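You operate a simulated robot arm through the tools that you are given. There is no shell and no other tool. Be economical: measure what you need, move in short steps, check, and stop when the job is done.

You run a simulated robot arm. Do the job below in one go: nothing can be reset, and whatever is moved stays where it is left.

JOB
Blow the dust off the disc on the long grey mat with the air wand.
Fine: turn on the green knob by the holder for it; leave that knob off and the wand in its holder.

It is judged by the outcome, as a careful person would: the job done as asked, and still so three seconds after it is handed in. It fails if anything else is knocked over, pushed out of place, dropped, spilled or broken.

ROBOT AND FRAMES
A 7-joint arm with a two-finger parallel gripper, fixed in place. Base frame: the origin is at the foot of the arm, x ahead of it, y to its left, z up. Readings come in m, degrees, newtons and seconds.
Its first joint turns from -66.0 to 66.0 degrees. Payload 2.4 kg.
The tool frame sits at the grasp point between the pads (the TCP): z along the fingers, y along the line on which they close. The tips reach 0.03 m beyond it. Largest opening 0.094 m; finger width 0.028, thickness 0.01; the body of the gripper, 0.05 by 0.096 m, starts 0.055 m behind the TCP.
Orientation is that of the tool frame in the base frame, as [roll, pitch, yaw] about the fixed x, y, z axes, in that order (R = Rz(yaw) Ry(pitch) Rx(roll)). With the fingers straight down and closing along the base's y, the tool's x points along the base's -x, its y along +y and its z along -z.

CONTROLS
- The arm moves only by the tool play_rows. Its arguments are lists of equal length, an entry for each row: "slide": the shift along the tool's x, y, z in m, a list of three; "angular": the turn, a rotation vector about the tool's x, y, z in degrees, a list of three; "claw": the closure, from 0 (fully open) to 1 (shut). In form: {"slide": [[x, y, z], ...], "angular": [[wx, wy, wz], ...], "claw": [claw, ...]}. A call has 1 to 8 rows; each row shifts and turns the commanded pose from where the row before left it, along the tool's axes as they then stand. Rows are played at 5 a second. More than 0.05 m and 8.6 degrees between two rows, or a gripper value outside its range, and nothing of the call is played. Where a pose cannot be reached the arm comes as near as it can. A force on the tool above 40 N (or 10 N above the force at the start of the call, whichever is more), or a blocked arm, ends the call early, and 0.2 s more pass. The fingers move at their own pace (about 0.153 m/s each) and stop on an object; they squeeze with about 42 N. The grip force told is the motor's: it shows also when the fingers shut on nothing. Time passes only in rows, and 0.2 s behind the last, so rows that do not move let the fingers close. It gives the time, the measured TCP pose, the force on the tool (base axes), the opening and the grip force at its end, in the units of the frame above (readings bear some noise).
- Cameras (640 x 400 px; columns grow to the right, rows downward): "scene" is fixed at [0.0484, 0.4802, 1.4502]; the picture's right is [-0.64, -0.77, 0.00], its down [-0.49, 0.41, -0.77] and it looks along [0.59, -0.49, -0.64] (base axes); focal length 214 px, centre (320, 200). "wrist" rides on the gripper at [0.076, 0.014, -0.103] in the tool frame; the picture's right is [-0.18, 0.98, 0.00], its down [-0.75, -0.14, -0.64] and it looks along [-0.63, -0.12, 0.77] (tool axes); focal length 243 px, centre (320, 200). There is no depth. A picture from a camera that has moved, and an enlarged one, comes with that camera's place and axes in the base frame and with its lens. The place of the scene camera against the robot may be out by one fixed shift of up to 0.018 m in any direction.
- get_image(camera): a new picture of that camera. It takes no simulated time.
- zoom(camera, box): a new picture of the part [left, top, right, bottom] of that camera's present view, enlarged. It takes no simulated time.
- sign_off(): hands the job in; it is judged then, once.

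Go step by step. Nothing tells you positions but the pictures and the camera data: compare them with the known pose of the tool, close in by small moves and look again before you grip or let go. The budget is 120 turns and 68 pictures, counting those below and the enlarged ones. Unless the task says otherwise, let go and move clear before handing in, and close with one line.

The tools are called after "Call:" as name(argument=value, ...) on one line, values as JSON. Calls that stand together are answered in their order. play_rows: Moves the arm, as the interface text tells. Its arguments: {"type":"object","properties":{"slide":{"type":"array"},"angular":{"type":"array"},"claw":{"type":"array"}},"required":["slide","angular","claw"]} The other tools are called the same way: get_image (camera) takes a picture; zoom (camera, box) takes an enlarged picture of a part of a camera's view; sign_off () hands the job in.

At the start:

```text
time: 0.0
tool_pos: [0.39, 0.0101, 1.3133]
tool_rot: [179.9, 0.0, 180.0]
force: [0.2, 0.2, -0.2]
grip_width: 0.0942
gripper_force: 0.0
```

scene: 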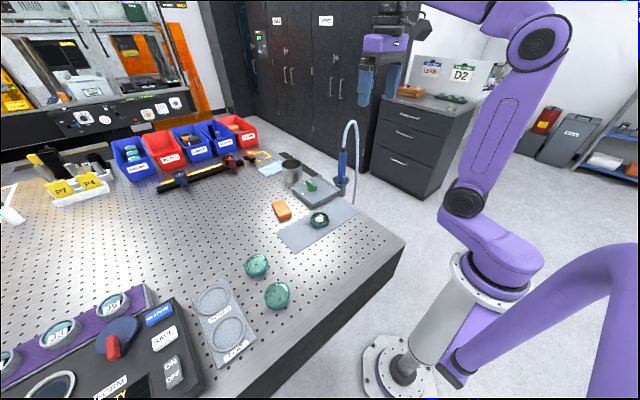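
wrist: 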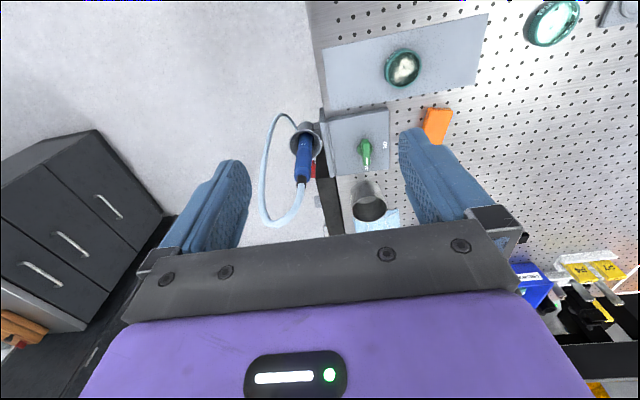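

I see a grey mat with a dusty disc, a blue air wand in a holder with a hose, and a green knob on a grey plate beside it. I'll look closer at these first.

Call:
zoom(camera="scene", box=[260, 110, 380, 260])

Call:
zoom(camera="wrist", box=[240, 0, 500, 240])

```text
2.67 times, centred on (320, 185) of scene
camera zoom: at [0.0484, 0.4802, 1.4502], right [-0.64, -0.77, 0.0], down [-0.49, 0.41, -0.77], along [0.59, -0.49, -0.64], focal length 572 px, centre (320, 240)
```

zoom: 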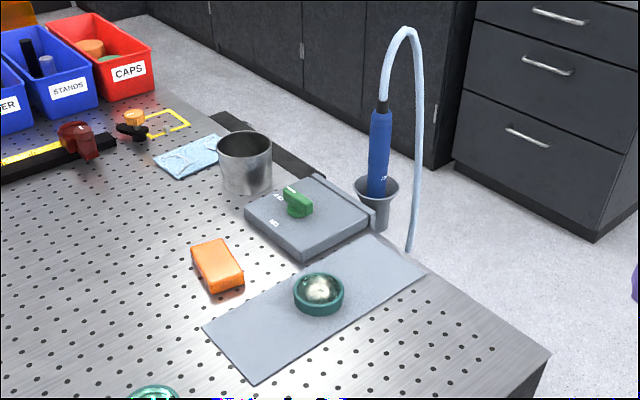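

```text
1.67 times, centred on (370, 120) of wrist
camera zoom: at [0.3157, 0.0261, 1.4167], right [0.18, 0.98, 0.0], down [0.75, -0.14, 0.64], along [0.63, -0.12, -0.77], focal length 404 px, centre (237, 333)
```

zoom: 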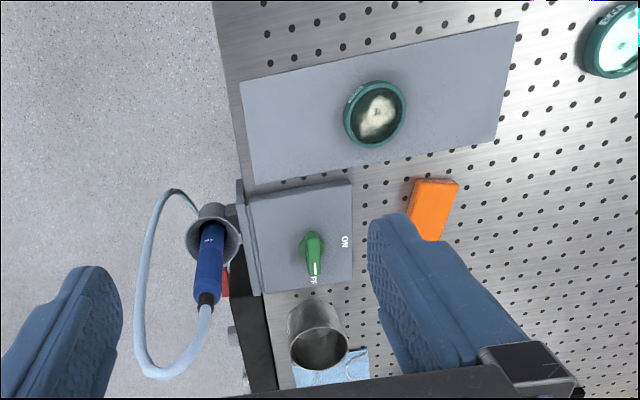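

The disc is near (0.45, 0.15), the knob box beyond it, and the wand holder sits at the table's -y edge. The two views disagree by a few centimetres, so I'll move the wrist camera and triangulate.

Call:
play_rows(slide=[[0.03, 0.03, 0.03], [0.03, 0.02, 0.035], [0.03, 0, 0.04], [0, 0, 0.03]], angular=[[0, 0, 0], [0, 0, 0], [0, 0, 0], [0, 0, 0]], claw=[0, 0, 0, 0])

Call:
get_image(camera="wrist")

```text
refused: row 1 steps farther than a row can; nothing moved
```

```text
63 pictures are left
camera wrist: at [0.3157, 0.0261, 1.4167], right [0.18, 0.98, 0.0], down [0.75, -0.14, 0.64], along [0.63, -0.12, -0.77], focal length 243 px, centre (320, 200)
```

wrist: 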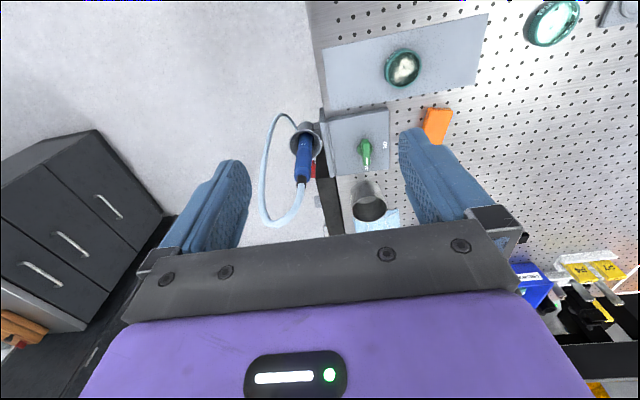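

The step was too long and nothing moved, so I'll use smaller ones.

Call:
play_rows(slide=[[0.025, 0.025, 0.03], [0.025, 0.025, 0.03], [0.02, 0, 0.04], [0, 0, 0.04]], angular=[[0, 0, 0], [0, 0, 0], [0, 0, 0], [0, 0, 0]], claw=[0, 0, 0, 0])

Call:
get_image(camera="wrist")

```text
time: 1.0
tool_pos: [0.3222, 0.061, 1.1729]
tool_rot: [-179.9, 0.1, -180.0]
force: [-0.6, -0.1, 0.0]
grip_width: 0.094
gripper_force: 0.0
```

```text
62 pictures are left
camera wrist: at [0.2468, 0.076, 1.2759], right [0.18, 0.98, 0.0], down [0.75, -0.14, 0.64], along [0.63, -0.12, -0.77], focal length 243 px, centre (320, 200)
```

wrist: 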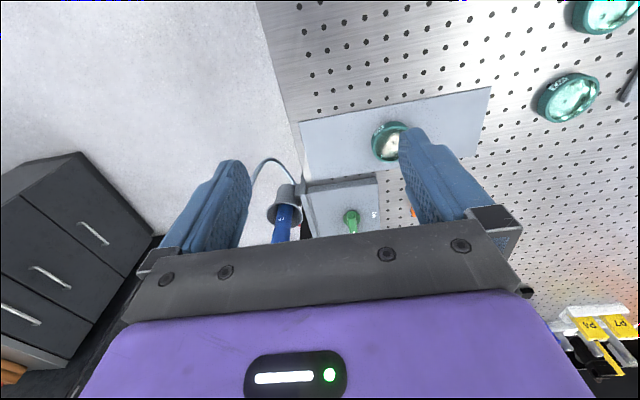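

The wand stands vertical at about (0.515, -0.045) with its hose arching to -y, and the knob is near (0.58, 0.07) with its bar along x. I'll bring the tool over the knob, keeping to its +y side, and look again.

Call:
play_rows(slide=[[-0.045, 0.01, 0], [-0.045, 0.005, 0], [-0.045, 0, 0], [-0.045, 0, 0], [-0.03, 0, 0.02], [0, 0, 0.03]], angular=[[0, 0, 0], [0, 0, 0], [0, 0, 0], [0, 0, 0], [0, 0, 0], [0, 0, 0]], claw=[0.2, 0.3, 0.3, 0.3, 0.3, 0.3])

Call:
get_image(camera="wrist")

Call:
zoom(camera="scene", box=[240, 60, 400, 260])

```text
time: 2.4
tool_pos: [0.5317, 0.0762, 1.1256]
tool_rot: [179.9, 0.1, -180.0]
force: [1.7, -0.4, 0.4]
grip_width: 0.0659
gripper_force: 0.0
```

```text
61 pictures are left
camera wrist: at [0.4573, 0.092, 1.2279], right [0.18, 0.98, 0.0], down [0.75, -0.14, 0.64], along [0.63, -0.12, -0.77], focal length 243 px, centre (320, 200)
```

wrist: 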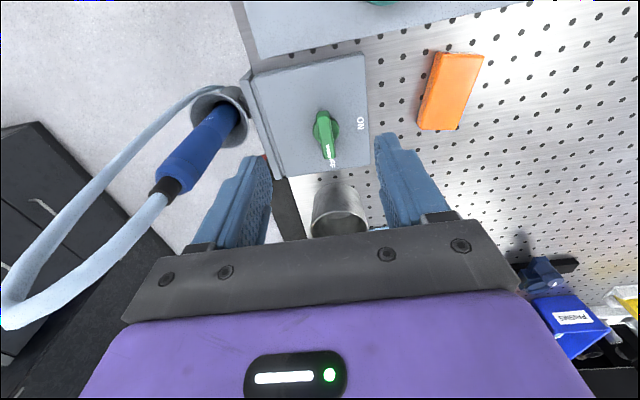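

```text
2.00 times, centred on (320, 160) of scene
camera zoom: at [0.0484, 0.4802, 1.4502], right [-0.64, -0.77, 0.0], down [-0.49, 0.41, -0.77], along [0.59, -0.5, -0.64], focal length 429 px, centre (320, 280)
```

zoom: 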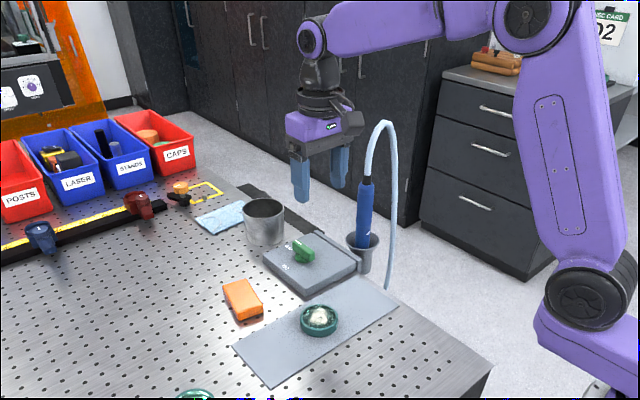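

The knob triangulates to about (0.58, 0.074, 0.94). I'll move above it with the tips still clear and check.

Call:
play_rows(slide=[[-0.03, 0, 0.02], [-0.018, 0, 0.03], [0, 0, 0.04], [0, 0, 0.02]], angular=[[0, 0, 0], [0, 0, 0], [0, 0, 0], [0, 0, 0]], claw=[0.35, 0.4, 0.4, 0.4])

Call:
get_image(camera="wrist")

Call:
zoom(camera="scene", box=[270, 110, 370, 220])

```text
time: 3.4
tool_pos: [0.5808, 0.0753, 1.0146]
tool_rot: [-180.0, 0.1, 180.0]
force: [0.3, 0.8, -0.4]
grip_width: 0.0562
gripper_force: 0.1
```

```text
59 pictures are left
camera wrist: at [0.5052, 0.0907, 1.1169], right [0.18, 0.98, 0.0], down [0.75, -0.14, 0.64], along [0.63, -0.12, -0.77], focal length 243 px, centre (320, 200)
```

wrist: 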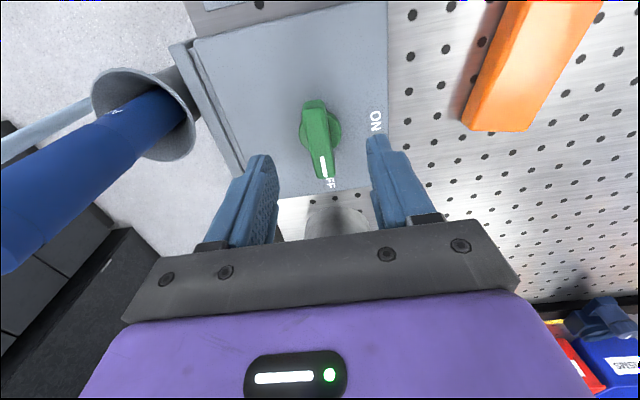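

```text
3.64 times, centred on (320, 165) of scene
camera zoom: at [0.0484, 0.4802, 1.4502], right [-0.64, -0.77, 0.0], down [-0.49, 0.41, -0.77], along [0.59, -0.49, -0.64], focal length 780 px, centre (320, 327)
```

zoom: 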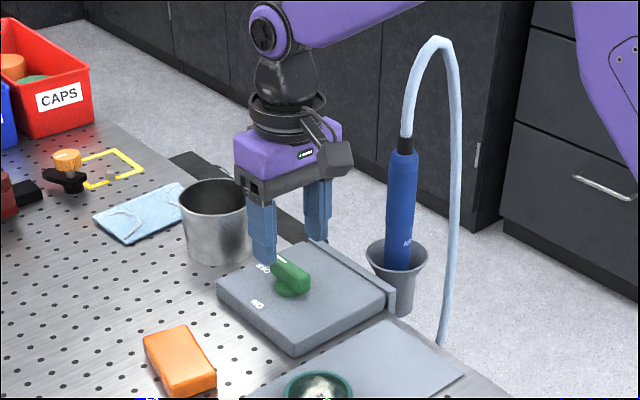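

The knob bar runs along x from about 0.56 to 0.62 with its pivot near (0.585, 0.075), centred between the fingers. I'll lower further and look.

Call:
play_rows(slide=[[-0.004, 0, 0.015], [0, 0, 0.015]], angular=[[0, 0, 0], [0, 0, 0]], claw=[0.4, 0.4])

Call:
get_image(camera="wrist")

Call:
zoom(camera="scene", box=[290, 140, 350, 205])

```text
time: 4.0
tool_pos: [0.5831, 0.0763, 0.984]
tool_rot: [179.9, 0.0, -180.0]
force: [-0.3, -0.3, -0.4]
grip_width: 0.0562
gripper_force: 0.1
```

```text
57 pictures are left
camera wrist: at [0.5088, 0.0913, 1.0865], right [0.18, 0.98, 0.0], down [0.75, -0.14, 0.64], along [0.63, -0.12, -0.77], focal length 243 px, centre (320, 200)
```

wrist: 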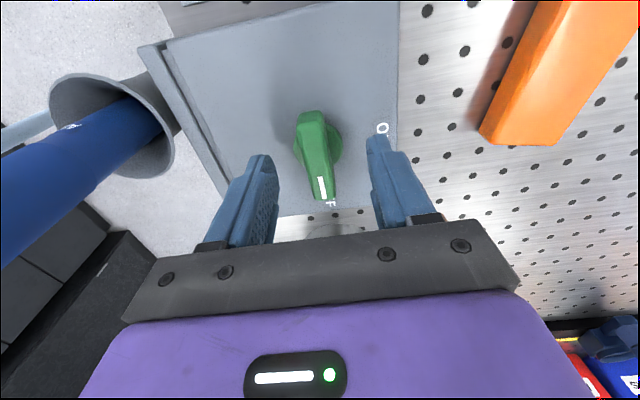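

```text
6.15 times, centred on (320, 172) of scene
camera zoom: at [0.0484, 0.4802, 1.4502], right [-0.64, -0.77, 0.0], down [-0.49, 0.41, -0.77], along [0.59, -0.49, -0.64], focal length 1320 px, centre (320, 369)
```

zoom: 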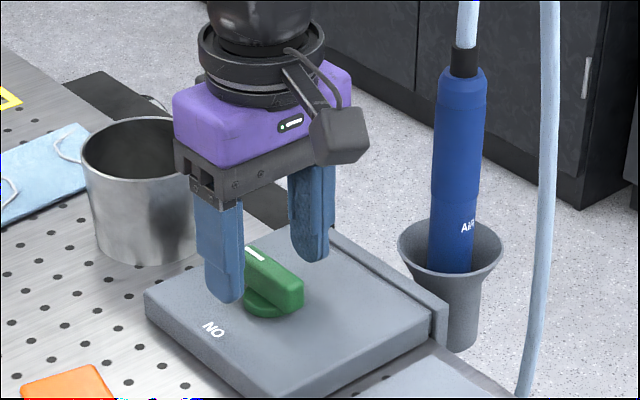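

The knob bar is clearly seen, but twisting a grip 90° would swing the wrist camera close to the wand and hose. Instead I'll turn it by pushing the bar's short (-x) end with closed fingertips, starting from its +y side.

Call:
play_rows(slide=[[0, 0, -0.03], [0.008, 0.015, 0], [0.008, 0.015, 0], [0, 0, 0.0], [0, 0, 0.02]], angular=[[0, 0, 0], [0, 0, 0], [0, 0, 0], [0, 0, 0], [0, 0, 0]], claw=[0.6, 1, 1, 1, 1])

Call:
get_image(camera="wrist")

Call:
zoom(camera="scene", box=[290, 140, 350, 205])

```text
time: 5.2
tool_pos: [0.5665, 0.1056, 0.993]
tool_rot: [179.9, 0.1, -179.9]
force: [0.4, -0.4, -0.5]
grip_width: 0.0001
gripper_force: 33.3
```

```text
55 pictures are left
camera wrist: at [0.4928, 0.1215, 1.0952], right [0.18, 0.98, 0.0], down [0.75, -0.14, 0.64], along [0.63, -0.12, -0.77], focal length 243 px, centre (320, 200)
```

wrist: 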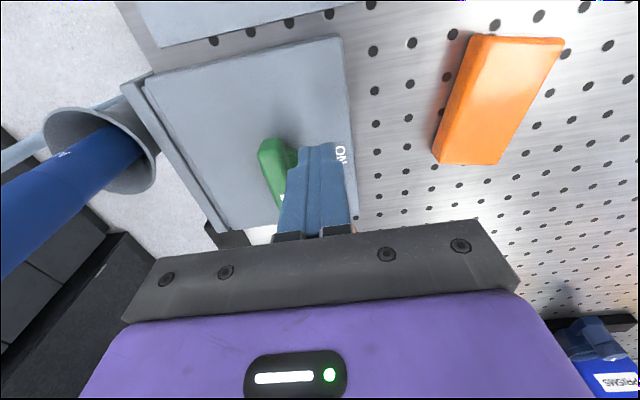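

```text
6.15 times, centred on (320, 172) of scene
camera zoom: at [0.0484, 0.4802, 1.4502], right [-0.64, -0.77, 0.0], down [-0.49, 0.41, -0.77], along [0.59, -0.49, -0.64], focal length 1320 px, centre (320, 369)
```

zoom: 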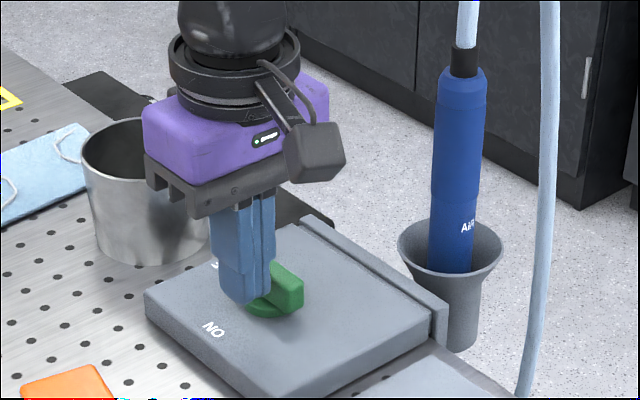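

The box top seems to be near z 0.938 and the tips are at 0.963. I'll lower 15 mm in small steps and check for contact.

Call:
play_rows(slide=[[0, 0, 0.008], [0, 0, 0.007]], angular=[[0, 0, 0], [0, 0, 0]], claw=[1, 1])

Call:
zoom(camera="scene", box=[300, 160, 340, 200])

Call:
zoom(camera="wrist", box=[220, 80, 400, 240])

```text
time: 5.8
tool_pos: [0.5677, 0.1059, 0.9788]
tool_rot: [180.0, 0.0, 180.0]
force: [0.3, -0.5, 0.1]
grip_width: 0.0002
gripper_force: 32.9
```

```text
10.00 times, centred on (320, 180) of scene
camera zoom: at [0.0484, 0.4802, 1.4502], right [-0.64, -0.77, 0.0], down [-0.49, 0.41, -0.77], along [0.59, -0.49, -0.64], focal length 2145 px, centre (320, 400)
```

zoom: 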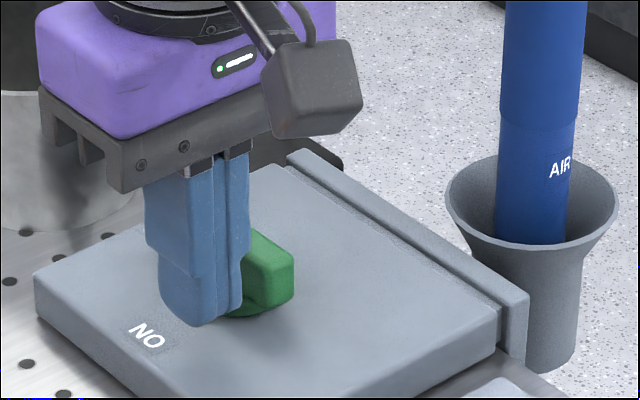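

```text
2.50 times, centred on (310, 160) of wrist
camera zoom: at [0.4921, 0.1215, 1.0812], right [0.18, 0.98, 0.0], down [0.75, -0.14, 0.64], along [0.63, -0.12, -0.77], focal length 606 px, centre (345, 300)
```

zoom: 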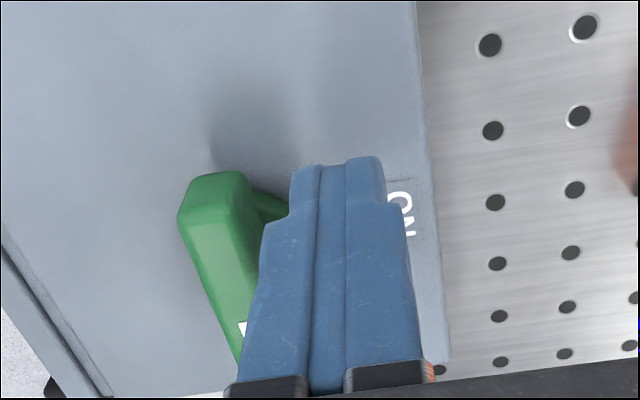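

Fingertips are at mid-height of the bar and clear of the box. Now I'll push the short end through about half the turn.

Call:
play_rows(slide=[[0, -0.012, 0], [0.005, -0.003, 0], [0.005, -0.003, 0], [0.0034, -0.0065, 0]], angular=[[0, 0, 0], [0, 0, 0], [0, 0, 0], [0, 0, 0]], claw=[1, 1, 1, 1])

Call:
zoom(camera="wrist", box=[220, 80, 400, 240])

```text
time: 6.8
tool_pos: [0.5529, 0.081, 0.9798]
tool_rot: [179.9, 0.0, 179.9]
force: [-0.2, -0.4, -1.1]
grip_width: 0.0001
gripper_force: 32.6
```

```text
2.50 times, centred on (310, 160) of wrist
camera zoom: at [0.4782, 0.0961, 1.0825], right [0.19, 0.98, 0.0], down [0.75, -0.14, 0.64], along [0.63, -0.12, -0.77], focal length 606 px, centre (345, 300)
```

zoom: 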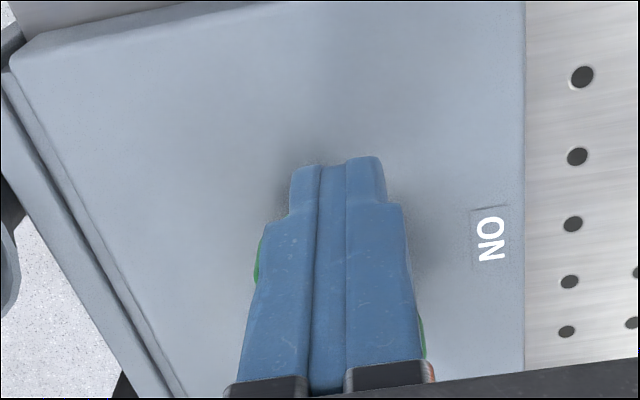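

The bar is hidden behind the fingers but appears to be turning, with green showing on both sides. I'll continue along the arc.

Call:
play_rows(slide=[[0.0007, -0.0081, 0], [-0.0025, -0.0082, 0], [-0.0056, -0.0071, 0], [-0.005, -0.001, 0]], angular=[[0, 0, 0], [0, 0, 0], [0, 0, 0], [0, 0, 0]], claw=[1, 1, 1, 1])

Call:
zoom(camera="wrist", box=[220, 80, 400, 240])

Call:
zoom(camera="scene", box=[290, 140, 350, 205])

```text
time: 7.8
tool_pos: [0.5625, 0.0581, 0.9787]
tool_rot: [-179.9, -0.4, 179.9]
force: [-16.5, -0.2, 6.3]
grip_width: 0.0
gripper_force: 33.0
```

```text
2.50 times, centred on (310, 160) of wrist
camera zoom: at [0.4891, 0.0721, 1.0824], right [0.18, 0.98, 0.0], down [0.76, -0.14, 0.64], along [0.63, -0.12, -0.77], focal length 606 px, centre (345, 300)
```

zoom: 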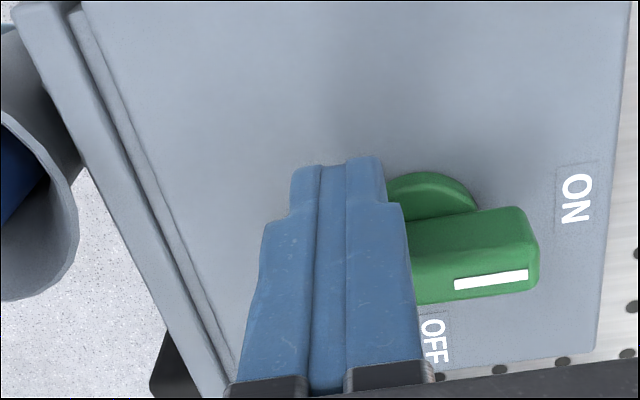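

```text
6.15 times, centred on (320, 172) of scene
camera zoom: at [0.0478, 0.4802, 1.4502], right [-0.64, -0.77, 0.0], down [-0.49, 0.41, -0.77], along [0.59, -0.49, -0.64], focal length 1320 px, centre (320, 369)
```

zoom: 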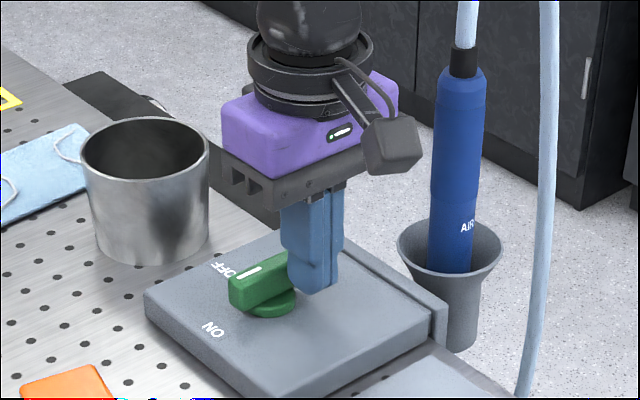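

The knob is now ON, against its stop. I'll back off, rise, and retreat toward the base to prepare for the wand.

Call:
play_rows(slide=[[0.012, 0, 0], [0, 0, -0.04], [0.02, 0, -0.04], [0.045, 0, -0.01], [0.045, 0, 0], [0.045, 0, 0], [0, 0, 0]], angular=[[0, 0, 0], [0, 0, 0], [0, 0, 0], [0, 0, 0], [0, 0, 0], [0, 0, 0], [0, 0, 0]], claw=[1, 1, 1, 1, 0.6, 0.5, 0.4])

Call:
get_image(camera="wrist")

```text
time: 9.4
tool_pos: [0.3975, 0.0567, 1.0658]
tool_rot: [-180.0, 0.0, 180.0]
force: [0.0, -0.1, 0.3]
grip_width: 0.0563
gripper_force: 0.0
```

```text
48 pictures are left
camera wrist: at [0.3223, 0.072, 1.1689], right [0.18, 0.98, 0.0], down [0.75, -0.14, 0.64], along [0.63, -0.12, -0.77], focal length 243 px, centre (320, 200)
```

wrist: 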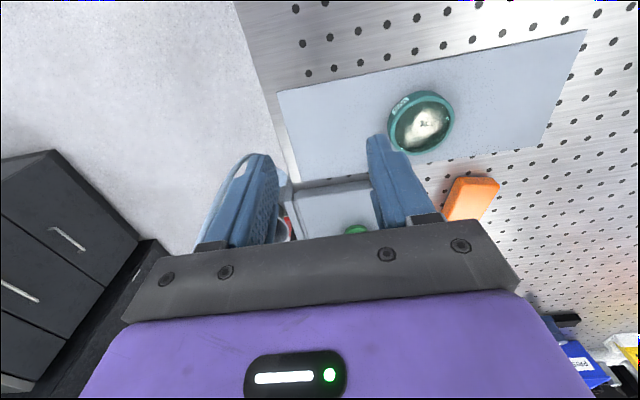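

The disc sits at about (0.44, 0.154, top 0.925). Next I'll tilt the tool forward 60° so it can take the wand from the base side, and shift in line with the wand.

Call:
play_rows(slide=[[0, 0, 0], [0, -0.015, 0], [0, -0.02, 0], [0, -0.02, 0], [0, -0.02, 0], [0, -0.02, 0], [0, -0.01, 0], [0, 0, 0]], angular=[[0, -8.5, 0], [0, -8.5, 0], [0, -8.5, 0], [0, -8.5, 0], [0, -8.5, 0], [0, -8.5, 0], [0, -8.5, 0], [0, 0, 0]], claw=[0.35, 0.35, 0.35, 0.35, 0.35, 0.35, 0.35, 0.35])

Call:
get_image(camera="wrist")

Call:
get_image(camera="scene")

```text
time: 11.2
tool_pos: [0.4168, -0.0386, 1.0742]
tool_rot: [179.9, 59.6, 179.9]
force: [0.7, 1.1, 0.0]
grip_width: 0.0613
gripper_force: 0.2
out of reach, approached as far as the arm can: row 7
```

```text
47 pictures are left
camera wrist: at [0.2923, -0.0229, 1.0611], right [0.09, 0.98, 0.16], down [-0.17, -0.14, 0.98], along [0.98, -0.12, 0.15], focal length 243 px, centre (320, 200)
```

wrist: 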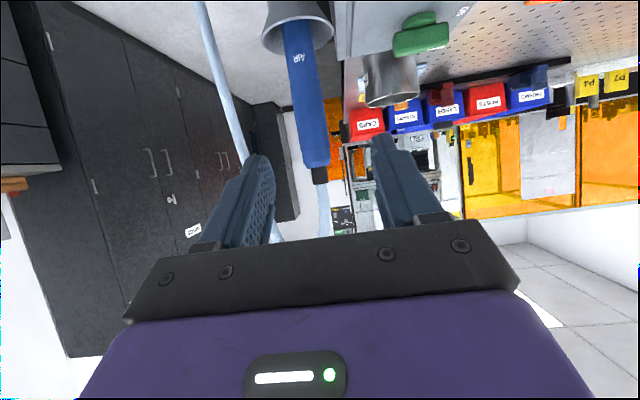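

```text
46 pictures are left
```

scene: 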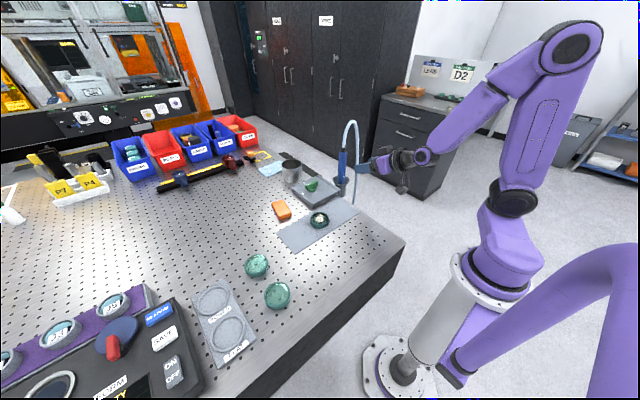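

The tilt works (slightly out of reach this close in). The wand is about 0.03 thick at (0.55, -0.051), standing clear of its cup from z 0.945 to 1.066, with the hose about 6 cm to -y. I'll approach partway.

Call:
play_rows(slide=[[-0.003, -0.002, 0.04], [-0.003, -0.001, 0.04], [0, 0, 0]], angular=[[0, 0, 0], [0, 0, 0], [0, 0, 0]], claw=[0.42, 0.42, 0.42])

Call:
get_image(camera="wrist")

Call:
zoom(camera="scene", box=[300, 100, 420, 210])

```text
time: 12.0
tool_pos: [0.4917, -0.0416, 1.0401]
tool_rot: [180.0, 59.5, 179.9]
force: [0.1, -0.4, 0.4]
grip_width: 0.0545
gripper_force: 0.0
```

```text
45 pictures are left
camera wrist: at [0.3653, -0.0261, 1.0255], right [0.09, 0.98, 0.16], down [-0.17, -0.14, 0.97], along [0.98, -0.12, 0.16], focal length 243 px, centre (320, 200)
```

wrist: 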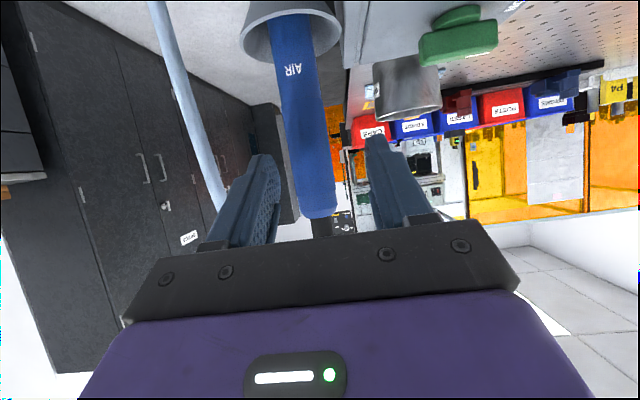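

```text
3.64 times, centred on (360, 155) of scene
camera zoom: at [0.0484, 0.4802, 1.4502], right [-0.64, -0.77, 0.0], down [-0.49, 0.41, -0.77], along [0.59, -0.49, -0.64], focal length 780 px, centre (174, 364)
```

zoom: 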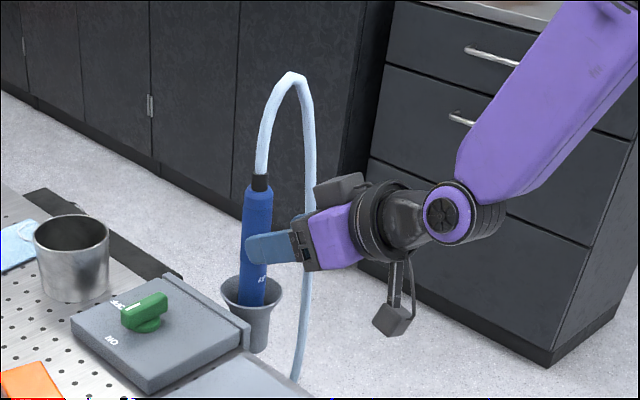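

Fingers straddle the wand's line, with the hose outside the left finger. I'll align y by -8 mm and advance most of the way.

Call:
play_rows(slide=[[0, -0.008, 0.0], [-0.006, 0, 0.02], [-0.006, 0, 0.02]], angular=[[0, 0, 0], [0, 0, 0], [0, 0, 0]], claw=[0.42, 0.42, 0.42])

Call:
get_image(camera="wrist")

Call:
zoom(camera="scene", box=[310, 110, 390, 200])

```text
time: 12.8
tool_pos: [0.5315, -0.0513, 1.0288]
tool_rot: [-180.0, 59.6, -180.0]
force: [-0.8, 0.5, -0.6]
grip_width: 0.0541
gripper_force: 0.0
```

```text
43 pictures are left
camera wrist: at [0.4052, -0.0358, 1.0156], right [0.09, 0.98, 0.16], down [-0.17, -0.14, 0.98], along [0.98, -0.12, 0.15], focal length 243 px, centre (320, 200)
```

wrist: 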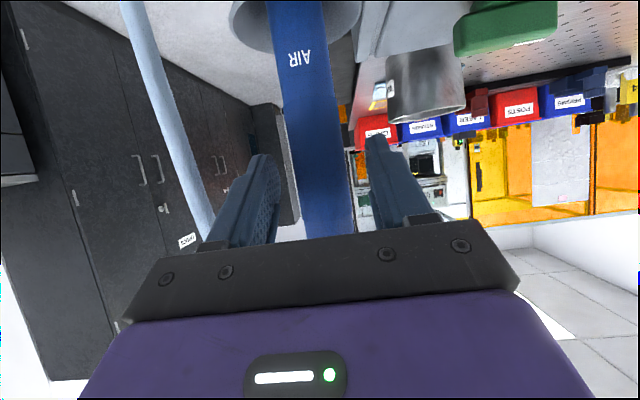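

```text
4.44 times, centred on (350, 155) of scene
camera zoom: at [0.0484, 0.4802, 1.4502], right [-0.64, -0.77, 0.0], down [-0.49, 0.41, -0.77], along [0.59, -0.5, -0.64], focal length 953 px, centre (187, 400)
```

zoom: 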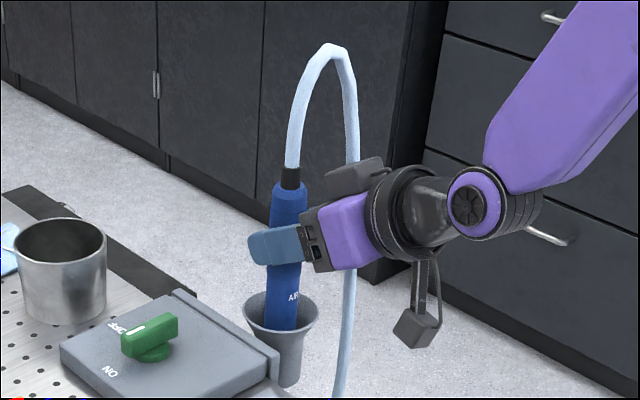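

The wand is nicely centred between the fingers. I'll advance the last 2 cm and close.

Call:
play_rows(slide=[[-0.009, 0, 0.017], [0, 0, 0], [0, 0, 0], [0, 0, 0]], angular=[[0, 0, 0], [0, 0, 0], [0, 0, 0], [0, 0, 0]], claw=[0.42, 0.42, 1, 1])

Call:
get_image(camera="wrist")

Call:
zoom(camera="scene", box=[310, 110, 390, 200])

```text
time: 13.8
tool_pos: [0.5503, -0.0523, 1.0275]
tool_rot: [180.0, 59.5, 179.9]
force: [0.5, -0.2, 0.6]
grip_width: 0.0334
gripper_force: 42.3
```

```text
41 pictures are left
camera wrist: at [0.4246, -0.0365, 1.0147], right [0.09, 0.98, 0.16], down [-0.17, -0.14, 0.98], along [0.98, -0.12, 0.15], focal length 243 px, centre (320, 200)
```

wrist: 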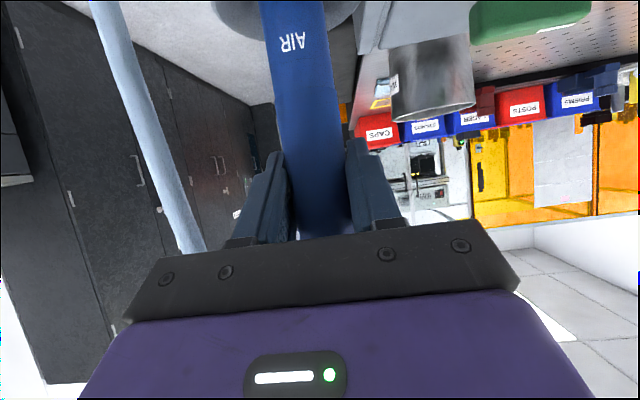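

```text
4.44 times, centred on (350, 155) of scene
camera zoom: at [0.0484, 0.4802, 1.4502], right [-0.64, -0.77, 0.0], down [-0.49, 0.41, -0.77], along [0.59, -0.49, -0.64], focal length 953 px, centre (187, 400)
```

zoom: 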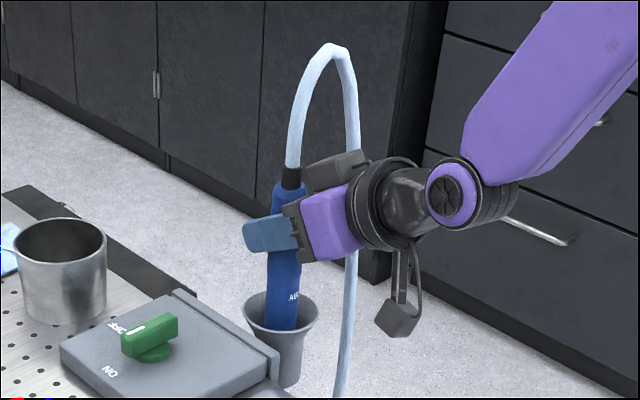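

The wand is gripped (0.033 wide). I'll lift straight up and check.

Call:
play_rows(slide=[[-0.0345, 0, -0.0203], [-0.0345, 0, -0.0203], [-0.0345, 0, -0.0203]], angular=[[0, 0, 0], [0, 0, 0], [0, 0, 0]], claw=[1, 1, 1])

Call:
get_image(camera="scene")

Call:
get_image(camera="wrist")

```text
time: 14.6
tool_pos: [0.5495, -0.0512, 1.1497]
tool_rot: [179.8, 59.5, 179.9]
force: [-0.8, 0.3, -1.4]
grip_width: 0.033
gripper_force: 42.5
```

```text
39 pictures are left
```

scene: 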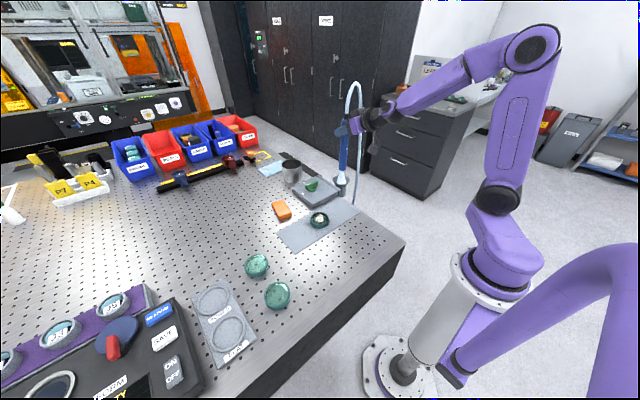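

```text
38 pictures are left
camera wrist: at [0.4233, -0.0365, 1.1357], right [0.09, 0.98, 0.16], down [-0.17, -0.14, 0.98], along [0.98, -0.12, 0.15], focal length 243 px, centre (320, 200)
```

wrist: 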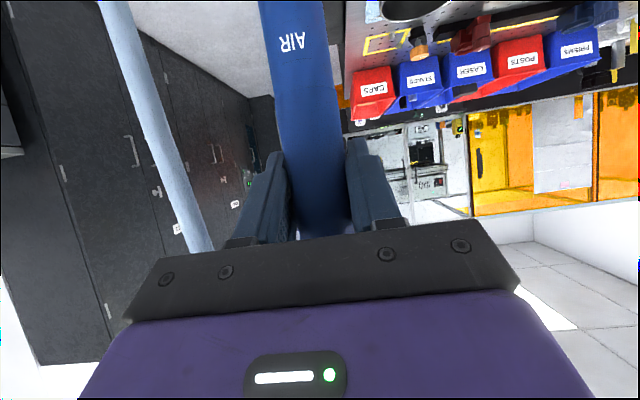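

Call:
zoom(camera="scene", box=[300, 70, 400, 210])

```text
2.86 times, centred on (350, 140) of scene
camera zoom: at [0.0484, 0.4802, 1.4502], right [-0.64, -0.77, 0.0], down [-0.49, 0.41, -0.77], along [0.59, -0.5, -0.64], focal length 613 px, centre (234, 371)
```

zoom: 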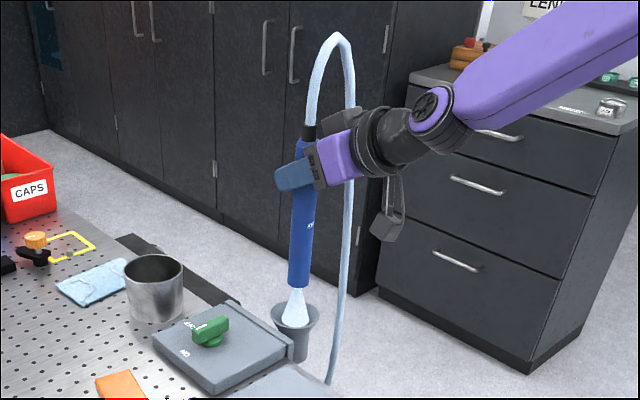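

The wand is out with air blowing down; its nozzle is about 0.16 m below the TCP. I'll raise slightly, then carry it across to above the disc.

Call:
play_rows(slide=[[-0.0215, 0, -0.0127], [0.0112, 0.041, -0.019], [0.0112, 0.041, -0.019], [0.0112, 0.041, -0.019], [0, 0, 0]], angular=[[0, 0, 0], [0, 0, 0], [0, 0, 0], [0, 0, 0], [0, 0, 0]], claw=[1, 1, 1, 1, 1])

Call:
zoom(camera="scene", box=[240, 60, 400, 260])

```text
time: 15.8
tool_pos: [0.4846, 0.0716, 1.1728]
tool_rot: [179.9, 59.5, -180.0]
force: [-0.1, 0.0, -0.3]
grip_width: 0.0332
gripper_force: 42.2
```

```text
2.00 times, centred on (320, 160) of scene
camera zoom: at [0.0484, 0.4802, 1.4502], right [-0.64, -0.77, 0.0], down [-0.49, 0.41, -0.77], along [0.59, -0.49, -0.64], focal length 429 px, centre (320, 280)
```

zoom: 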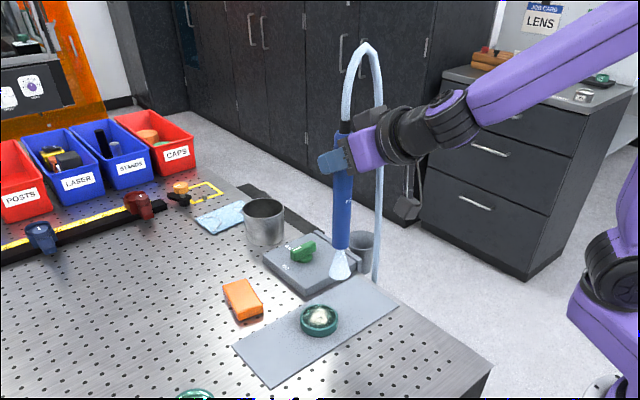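

The carry is clear. Two more steps bring the wand over the disc.

Call:
play_rows(slide=[[0.0112, 0.041, -0.019], [0.0112, 0.041, -0.019], [0, 0, 0]], angular=[[0, 0, 0], [0, 0, 0], [0, 0, 0]], claw=[1, 1, 1])

Call:
zoom(camera="scene", box=[250, 100, 370, 260])

Call:
get_image(camera="wrist")

```text
time: 16.6
tool_pos: [0.4412, 0.1546, 1.1717]
tool_rot: [-180.0, 59.5, -180.0]
force: [-0.1, -0.7, -0.7]
grip_width: 0.0333
gripper_force: 42.4
```

```text
2.50 times, centred on (310, 180) of scene
camera zoom: at [0.0484, 0.4802, 1.4502], right [-0.64, -0.77, 0.0], down [-0.49, 0.41, -0.77], along [0.59, -0.49, -0.64], focal length 536 px, centre (345, 250)
```

zoom: 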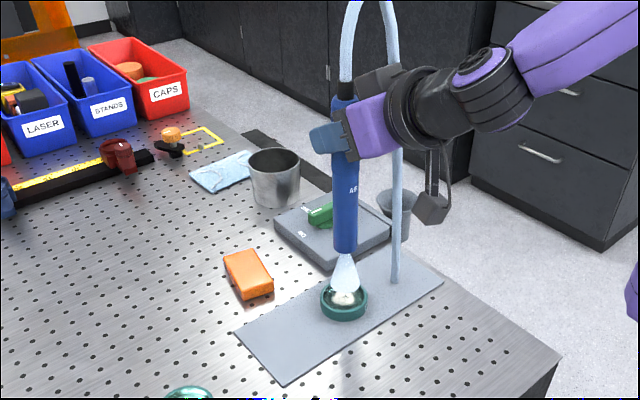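

```text
34 pictures are left
camera wrist: at [0.3146, 0.1686, 1.1592], right [0.09, 0.98, 0.16], down [-0.17, -0.14, 0.98], along [0.98, -0.12, 0.15], focal length 243 px, centre (320, 200)
```

wrist: 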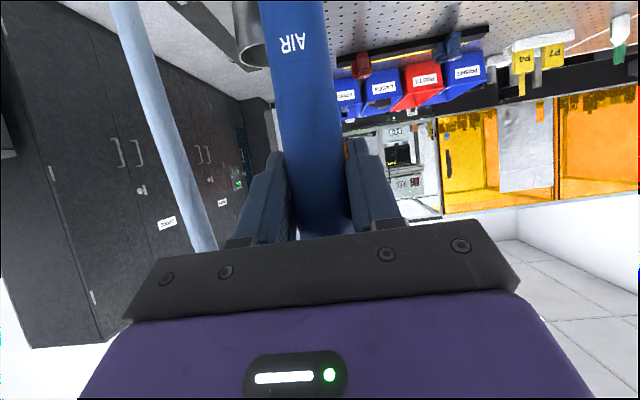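

The plume lands right on the disc. I'll lower 3 cm and hold, sweeping a little over the dust.

Call:
play_rows(slide=[[0.0129, 0, 0.0076], [0.0129, 0, 0.0076], [0, 0, 0], [0, 0, 0], [0, 0.012, 0], [0, -0.012, 0], [0, -0.012, 0], [0, 0.012, 0]], angular=[[0, 0, 0], [0, 0, 0], [0, 0, 0], [0, 0, 0], [0, 0, 0], [0, 0, 0], [0, 0, 0], [0, 0, 0]], claw=[1, 1, 1, 1, 1, 1, 1, 1])

Call:
zoom(camera="scene", box=[280, 150, 360, 250])

```text
time: 18.4
tool_pos: [0.4403, 0.155, 1.1447]
tool_rot: [-179.9, 59.4, -180.0]
force: [0.6, -0.1, -2.0]
grip_width: 0.0328
gripper_force: 42.4
```

```text
4.00 times, centred on (320, 200) of scene
camera zoom: at [0.0484, 0.4802, 1.4502], right [-0.64, -0.77, 0.0], down [-0.49, 0.41, -0.77], along [0.59, -0.5, -0.64], focal length 858 px, centre (320, 200)
```

zoom: 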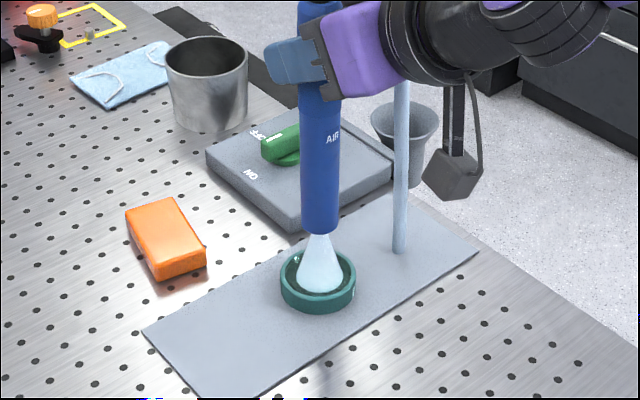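

The plume now covers the disc. I'll sweep a bit more in all directions, then look past the plume.

Call:
play_rows(slide=[[0, 0, 0], [0.0051, 0, -0.0086], [-0.0051, 0, 0.0086], [-0.0051, 0, 0.0086], [0.0051, 0, -0.0086], [0, 0, 0], [-0.0345, 0, -0.0203], [-0.0112, -0.041, 0.019]], angular=[[0, 0, 0], [0, 0, 0], [0, 0, 0], [0, 0, 0], [0, 0, 0], [0, 0, 0], [0, 0, 0], [0, 0, 0]], claw=[1, 1, 1, 1, 1, 1, 1, 1])

Call:
zoom(camera="scene", box=[290, 180, 350, 250])

```text
time: 20.2
tool_pos: [0.462, 0.1141, 1.1863]
tool_rot: [-179.9, 59.5, 180.0]
force: [-0.1, -0.2, -1.4]
grip_width: 0.0333
gripper_force: 41.8
```

```text
5.71 times, centred on (320, 215) of scene
camera zoom: at [0.0483, 0.4802, 1.4502], right [-0.64, -0.77, 0.0], down [-0.49, 0.41, -0.77], along [0.59, -0.49, -0.64], focal length 1226 px, centre (320, 114)
```

zoom: 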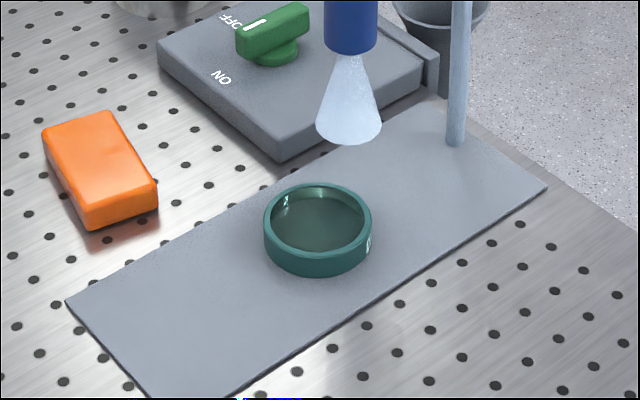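

The dust is gone. Now I'll carry the wand back to above the holder.

Call:
play_rows(slide=[[-0.0112, -0.0414, 0.019], [-0.0112, -0.0414, 0.019], [-0.0112, -0.0414, 0.019], [-0.0112, -0.0414, 0.019], [0, 0, 0]], angular=[[0, 0, 0], [0, 0, 0], [0, 0, 0], [0, 0, 0], [0, 0, 0]], claw=[1, 1, 1, 1, 1])

Call:
zoom(camera="scene", box=[310, 80, 390, 210])

```text
time: 21.4
tool_pos: [0.5477, -0.0517, 1.1853]
tool_rot: [-180.0, 59.5, 180.0]
force: [0.2, -0.7, -1.4]
grip_width: 0.0331
gripper_force: 42.0
```

```text
3.08 times, centred on (350, 145) of scene
camera zoom: at [0.0484, 0.4802, 1.4502], right [-0.64, -0.77, 0.0], down [-0.49, 0.41, -0.77], along [0.59, -0.5, -0.64], focal length 660 px, centre (228, 369)
```

zoom: 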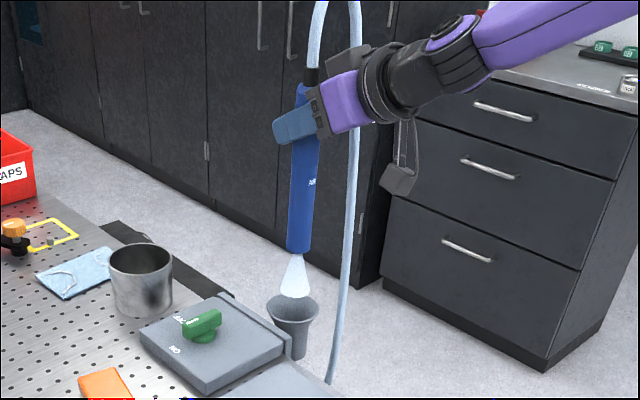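

It's aligned within 3 mm of the recorded holder pose. I'll correct x and lower most of the way.

Call:
play_rows(slide=[[-0.0013, 0, 0.0022], [0.0259, 0, 0.0152], [0.0259, 0, 0.0152], [0.0172, 0, 0.0102], [0.0172, 0, 0.0102], [0, 0, 0]], angular=[[0, 0, 0], [0, 0, 0], [0, 0, 0], [0, 0, 0], [0, 0, 0], [0, 0, 0]], claw=[1, 1, 1, 1, 1, 1])

Call:
zoom(camera="scene", box=[310, 110, 390, 210])

```text
time: 22.8
tool_pos: [0.5534, -0.0527, 1.0843]
tool_rot: [180.0, 59.5, 179.9]
force: [1.2, 0.0, -1.5]
grip_width: 0.033
gripper_force: 42.0
```

```text
4.00 times, centred on (350, 160) of scene
camera zoom: at [0.0484, 0.4802, 1.4502], right [-0.64, -0.77, 0.0], down [-0.49, 0.41, -0.77], along [0.59, -0.49, -0.64], focal length 858 px, centre (200, 360)
```

zoom: 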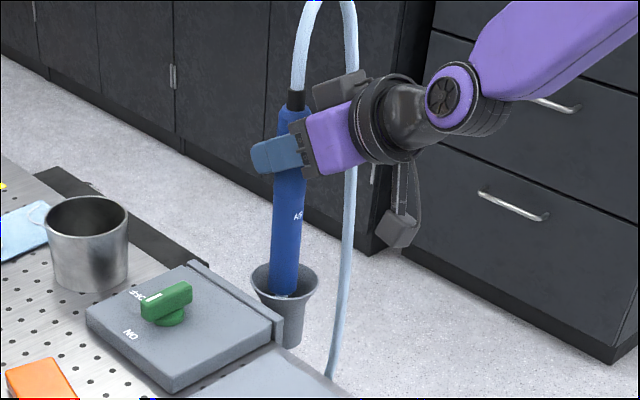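

The nozzle is entering the cup. I'll nudge x back 3 mm and lower to just above the recorded height.

Call:
play_rows(slide=[[0.0015, 0, -0.0026], [0.0172, 0, 0.0102], [0.0172, 0, 0.0102], [0.0104, 0, 0.0061], [0, 0, 0]], angular=[[0, 0, 0], [0, 0, 0], [0, 0, 0], [0, 0, 0], [0, 0, 0]], claw=[1, 1, 1, 1, 1])

Call:
zoom(camera="scene", box=[310, 110, 390, 200])

```text
time: 24.0
tool_pos: [0.5495, -0.0517, 1.0311]
tool_rot: [-180.0, 59.5, 179.9]
force: [0.7, -0.4, -1.7]
grip_width: 0.033
gripper_force: 42.3
```

```text
4.44 times, centred on (350, 155) of scene
camera zoom: at [0.0484, 0.4802, 1.4502], right [-0.64, -0.77, 0.0], down [-0.49, 0.41, -0.77], along [0.59, -0.49, -0.64], focal length 953 px, centre (187, 400)
```

zoom: 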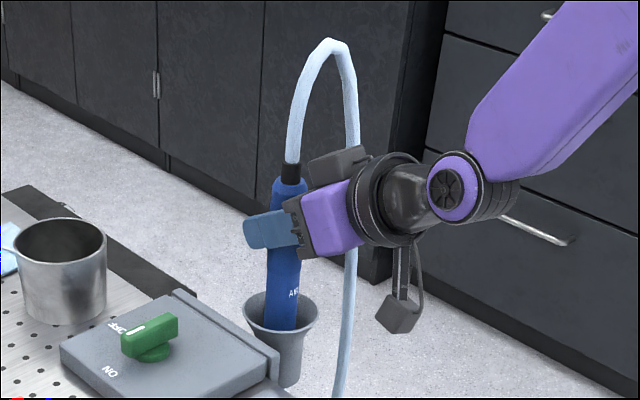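

About 4 mm remains. I'll lower it, check for the seat, then open.

Call:
play_rows(slide=[[0.0032, 0, 0.0019], [0, 0, 0], [0, 0, 0]], angular=[[0, 0, 0], [0, 0, 0], [0, 0, 0]], claw=[1, 1, 1])

Call:
play_rows(slide=[[0, 0, 0], [0, 0, 0], [0, 0, 0]], angular=[[0, 0, 0], [0, 0, 0], [0, 0, 0]], claw=[0.55, 0.42, 0.42])

Call:
zoom(camera="scene", box=[310, 110, 390, 200])

Call:
get_image(camera="wrist")

```text
time: 24.8
tool_pos: [0.5494, -0.052, 1.0279]
tool_rot: [-179.9, 59.5, 179.9]
force: [0.4, -0.6, -1.5]
grip_width: 0.0329
gripper_force: 42.4
```

```text
time: 25.6
tool_pos: [0.5488, -0.0513, 1.0286]
tool_rot: [180.0, 59.5, -179.9]
force: [-1.1, 0.4, -0.1]
grip_width: 0.0545
gripper_force: 0.0
```

```text
4.44 times, centred on (350, 155) of scene
camera zoom: at [0.0484, 0.4802, 1.4502], right [-0.64, -0.77, 0.0], down [-0.49, 0.41, -0.77], along [0.59, -0.49, -0.64], focal length 953 px, centre (187, 400)
```

zoom: 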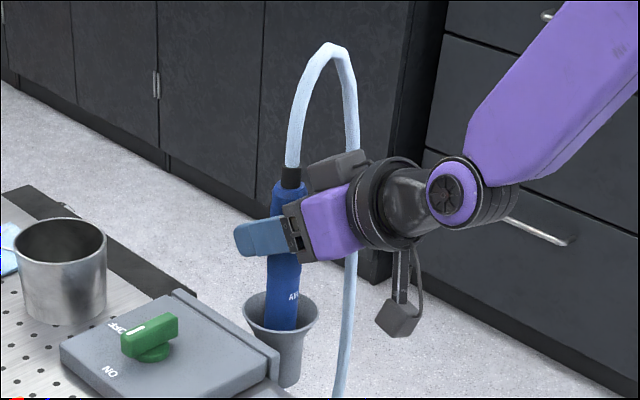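

```text
27 pictures are left
camera wrist: at [0.4242, -0.0369, 1.0148], right [0.09, 0.98, 0.16], down [-0.17, -0.14, 0.98], along [0.98, -0.12, 0.15], focal length 243 px, centre (320, 200)
```

wrist: 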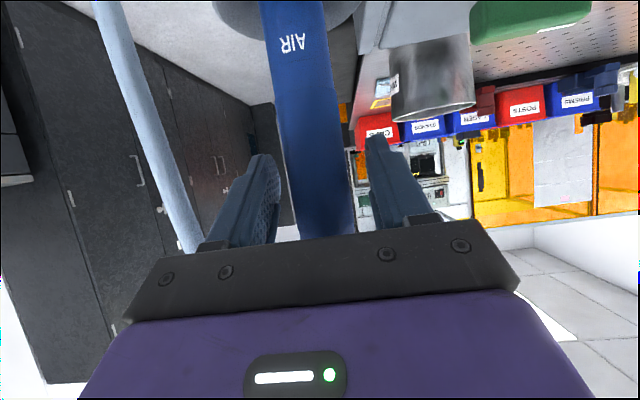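

The wand stands in its holder as it did before. I'll back straight out toward the base and then bring the tool upright, shifting to +y.

Call:
play_rows(slide=[[0.0203, 0, -0.0345], [0.0203, 0, -0.0345], [0.0152, 0, -0.0259], [-0.017, 0.03, -0.01]], angular=[[0, 0, 0], [0, 0, 0], [0, 0, 0], [0, 0, 0]], claw=[0.42, 0.42, 0.42, 0.42])

Call:
play_rows(slide=[[-0.017, 0.03, -0.01], [0, 0.03, 0], [0, 0.02, 0], [0, 0.02, 0], [0, 0.02, 0], [0, 0.01, 0], [0, 0, 0]], angular=[[0, 8.5, 0], [0, 8.5, 0], [0, 8.5, 0], [0, 8.5, 0], [0, 8.5, 0], [0, 8.5, 0], [0, 8.5, 0]], claw=[0.6, 0.8, 1, 1, 1, 1, 1])

Call:
zoom(camera="scene", box=[240, 60, 400, 260])

```text
time: 26.6
tool_pos: [0.4407, -0.0208, 1.051]
tool_rot: [-179.9, 59.5, 179.9]
force: [-0.4, -0.3, 0.0]
grip_width: 0.0545
gripper_force: 0.1
out of reach, approached as far as the arm can: row 3
```

```text
time: 28.2
tool_pos: [0.4393, 0.1099, 1.0698]
tool_rot: [180.0, -0.1, 180.0]
force: [0.1, -0.3, -1.1]
grip_width: 0.0
gripper_force: 33.1
```

```text
2.00 times, centred on (320, 160) of scene
camera zoom: at [0.0484, 0.4802, 1.4502], right [-0.64, -0.77, 0.0], down [-0.49, 0.41, -0.77], along [0.59, -0.49, -0.64], focal length 429 px, centre (320, 280)
```

zoom: 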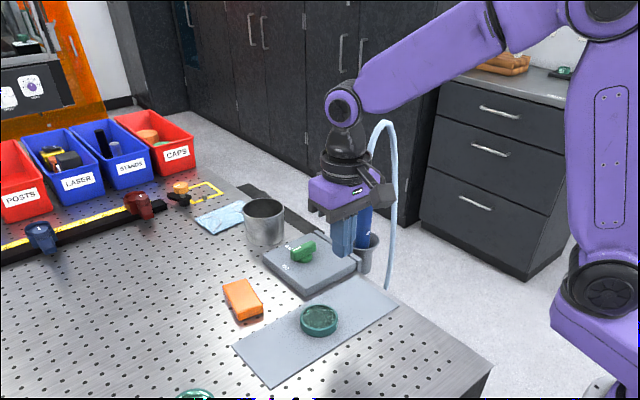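

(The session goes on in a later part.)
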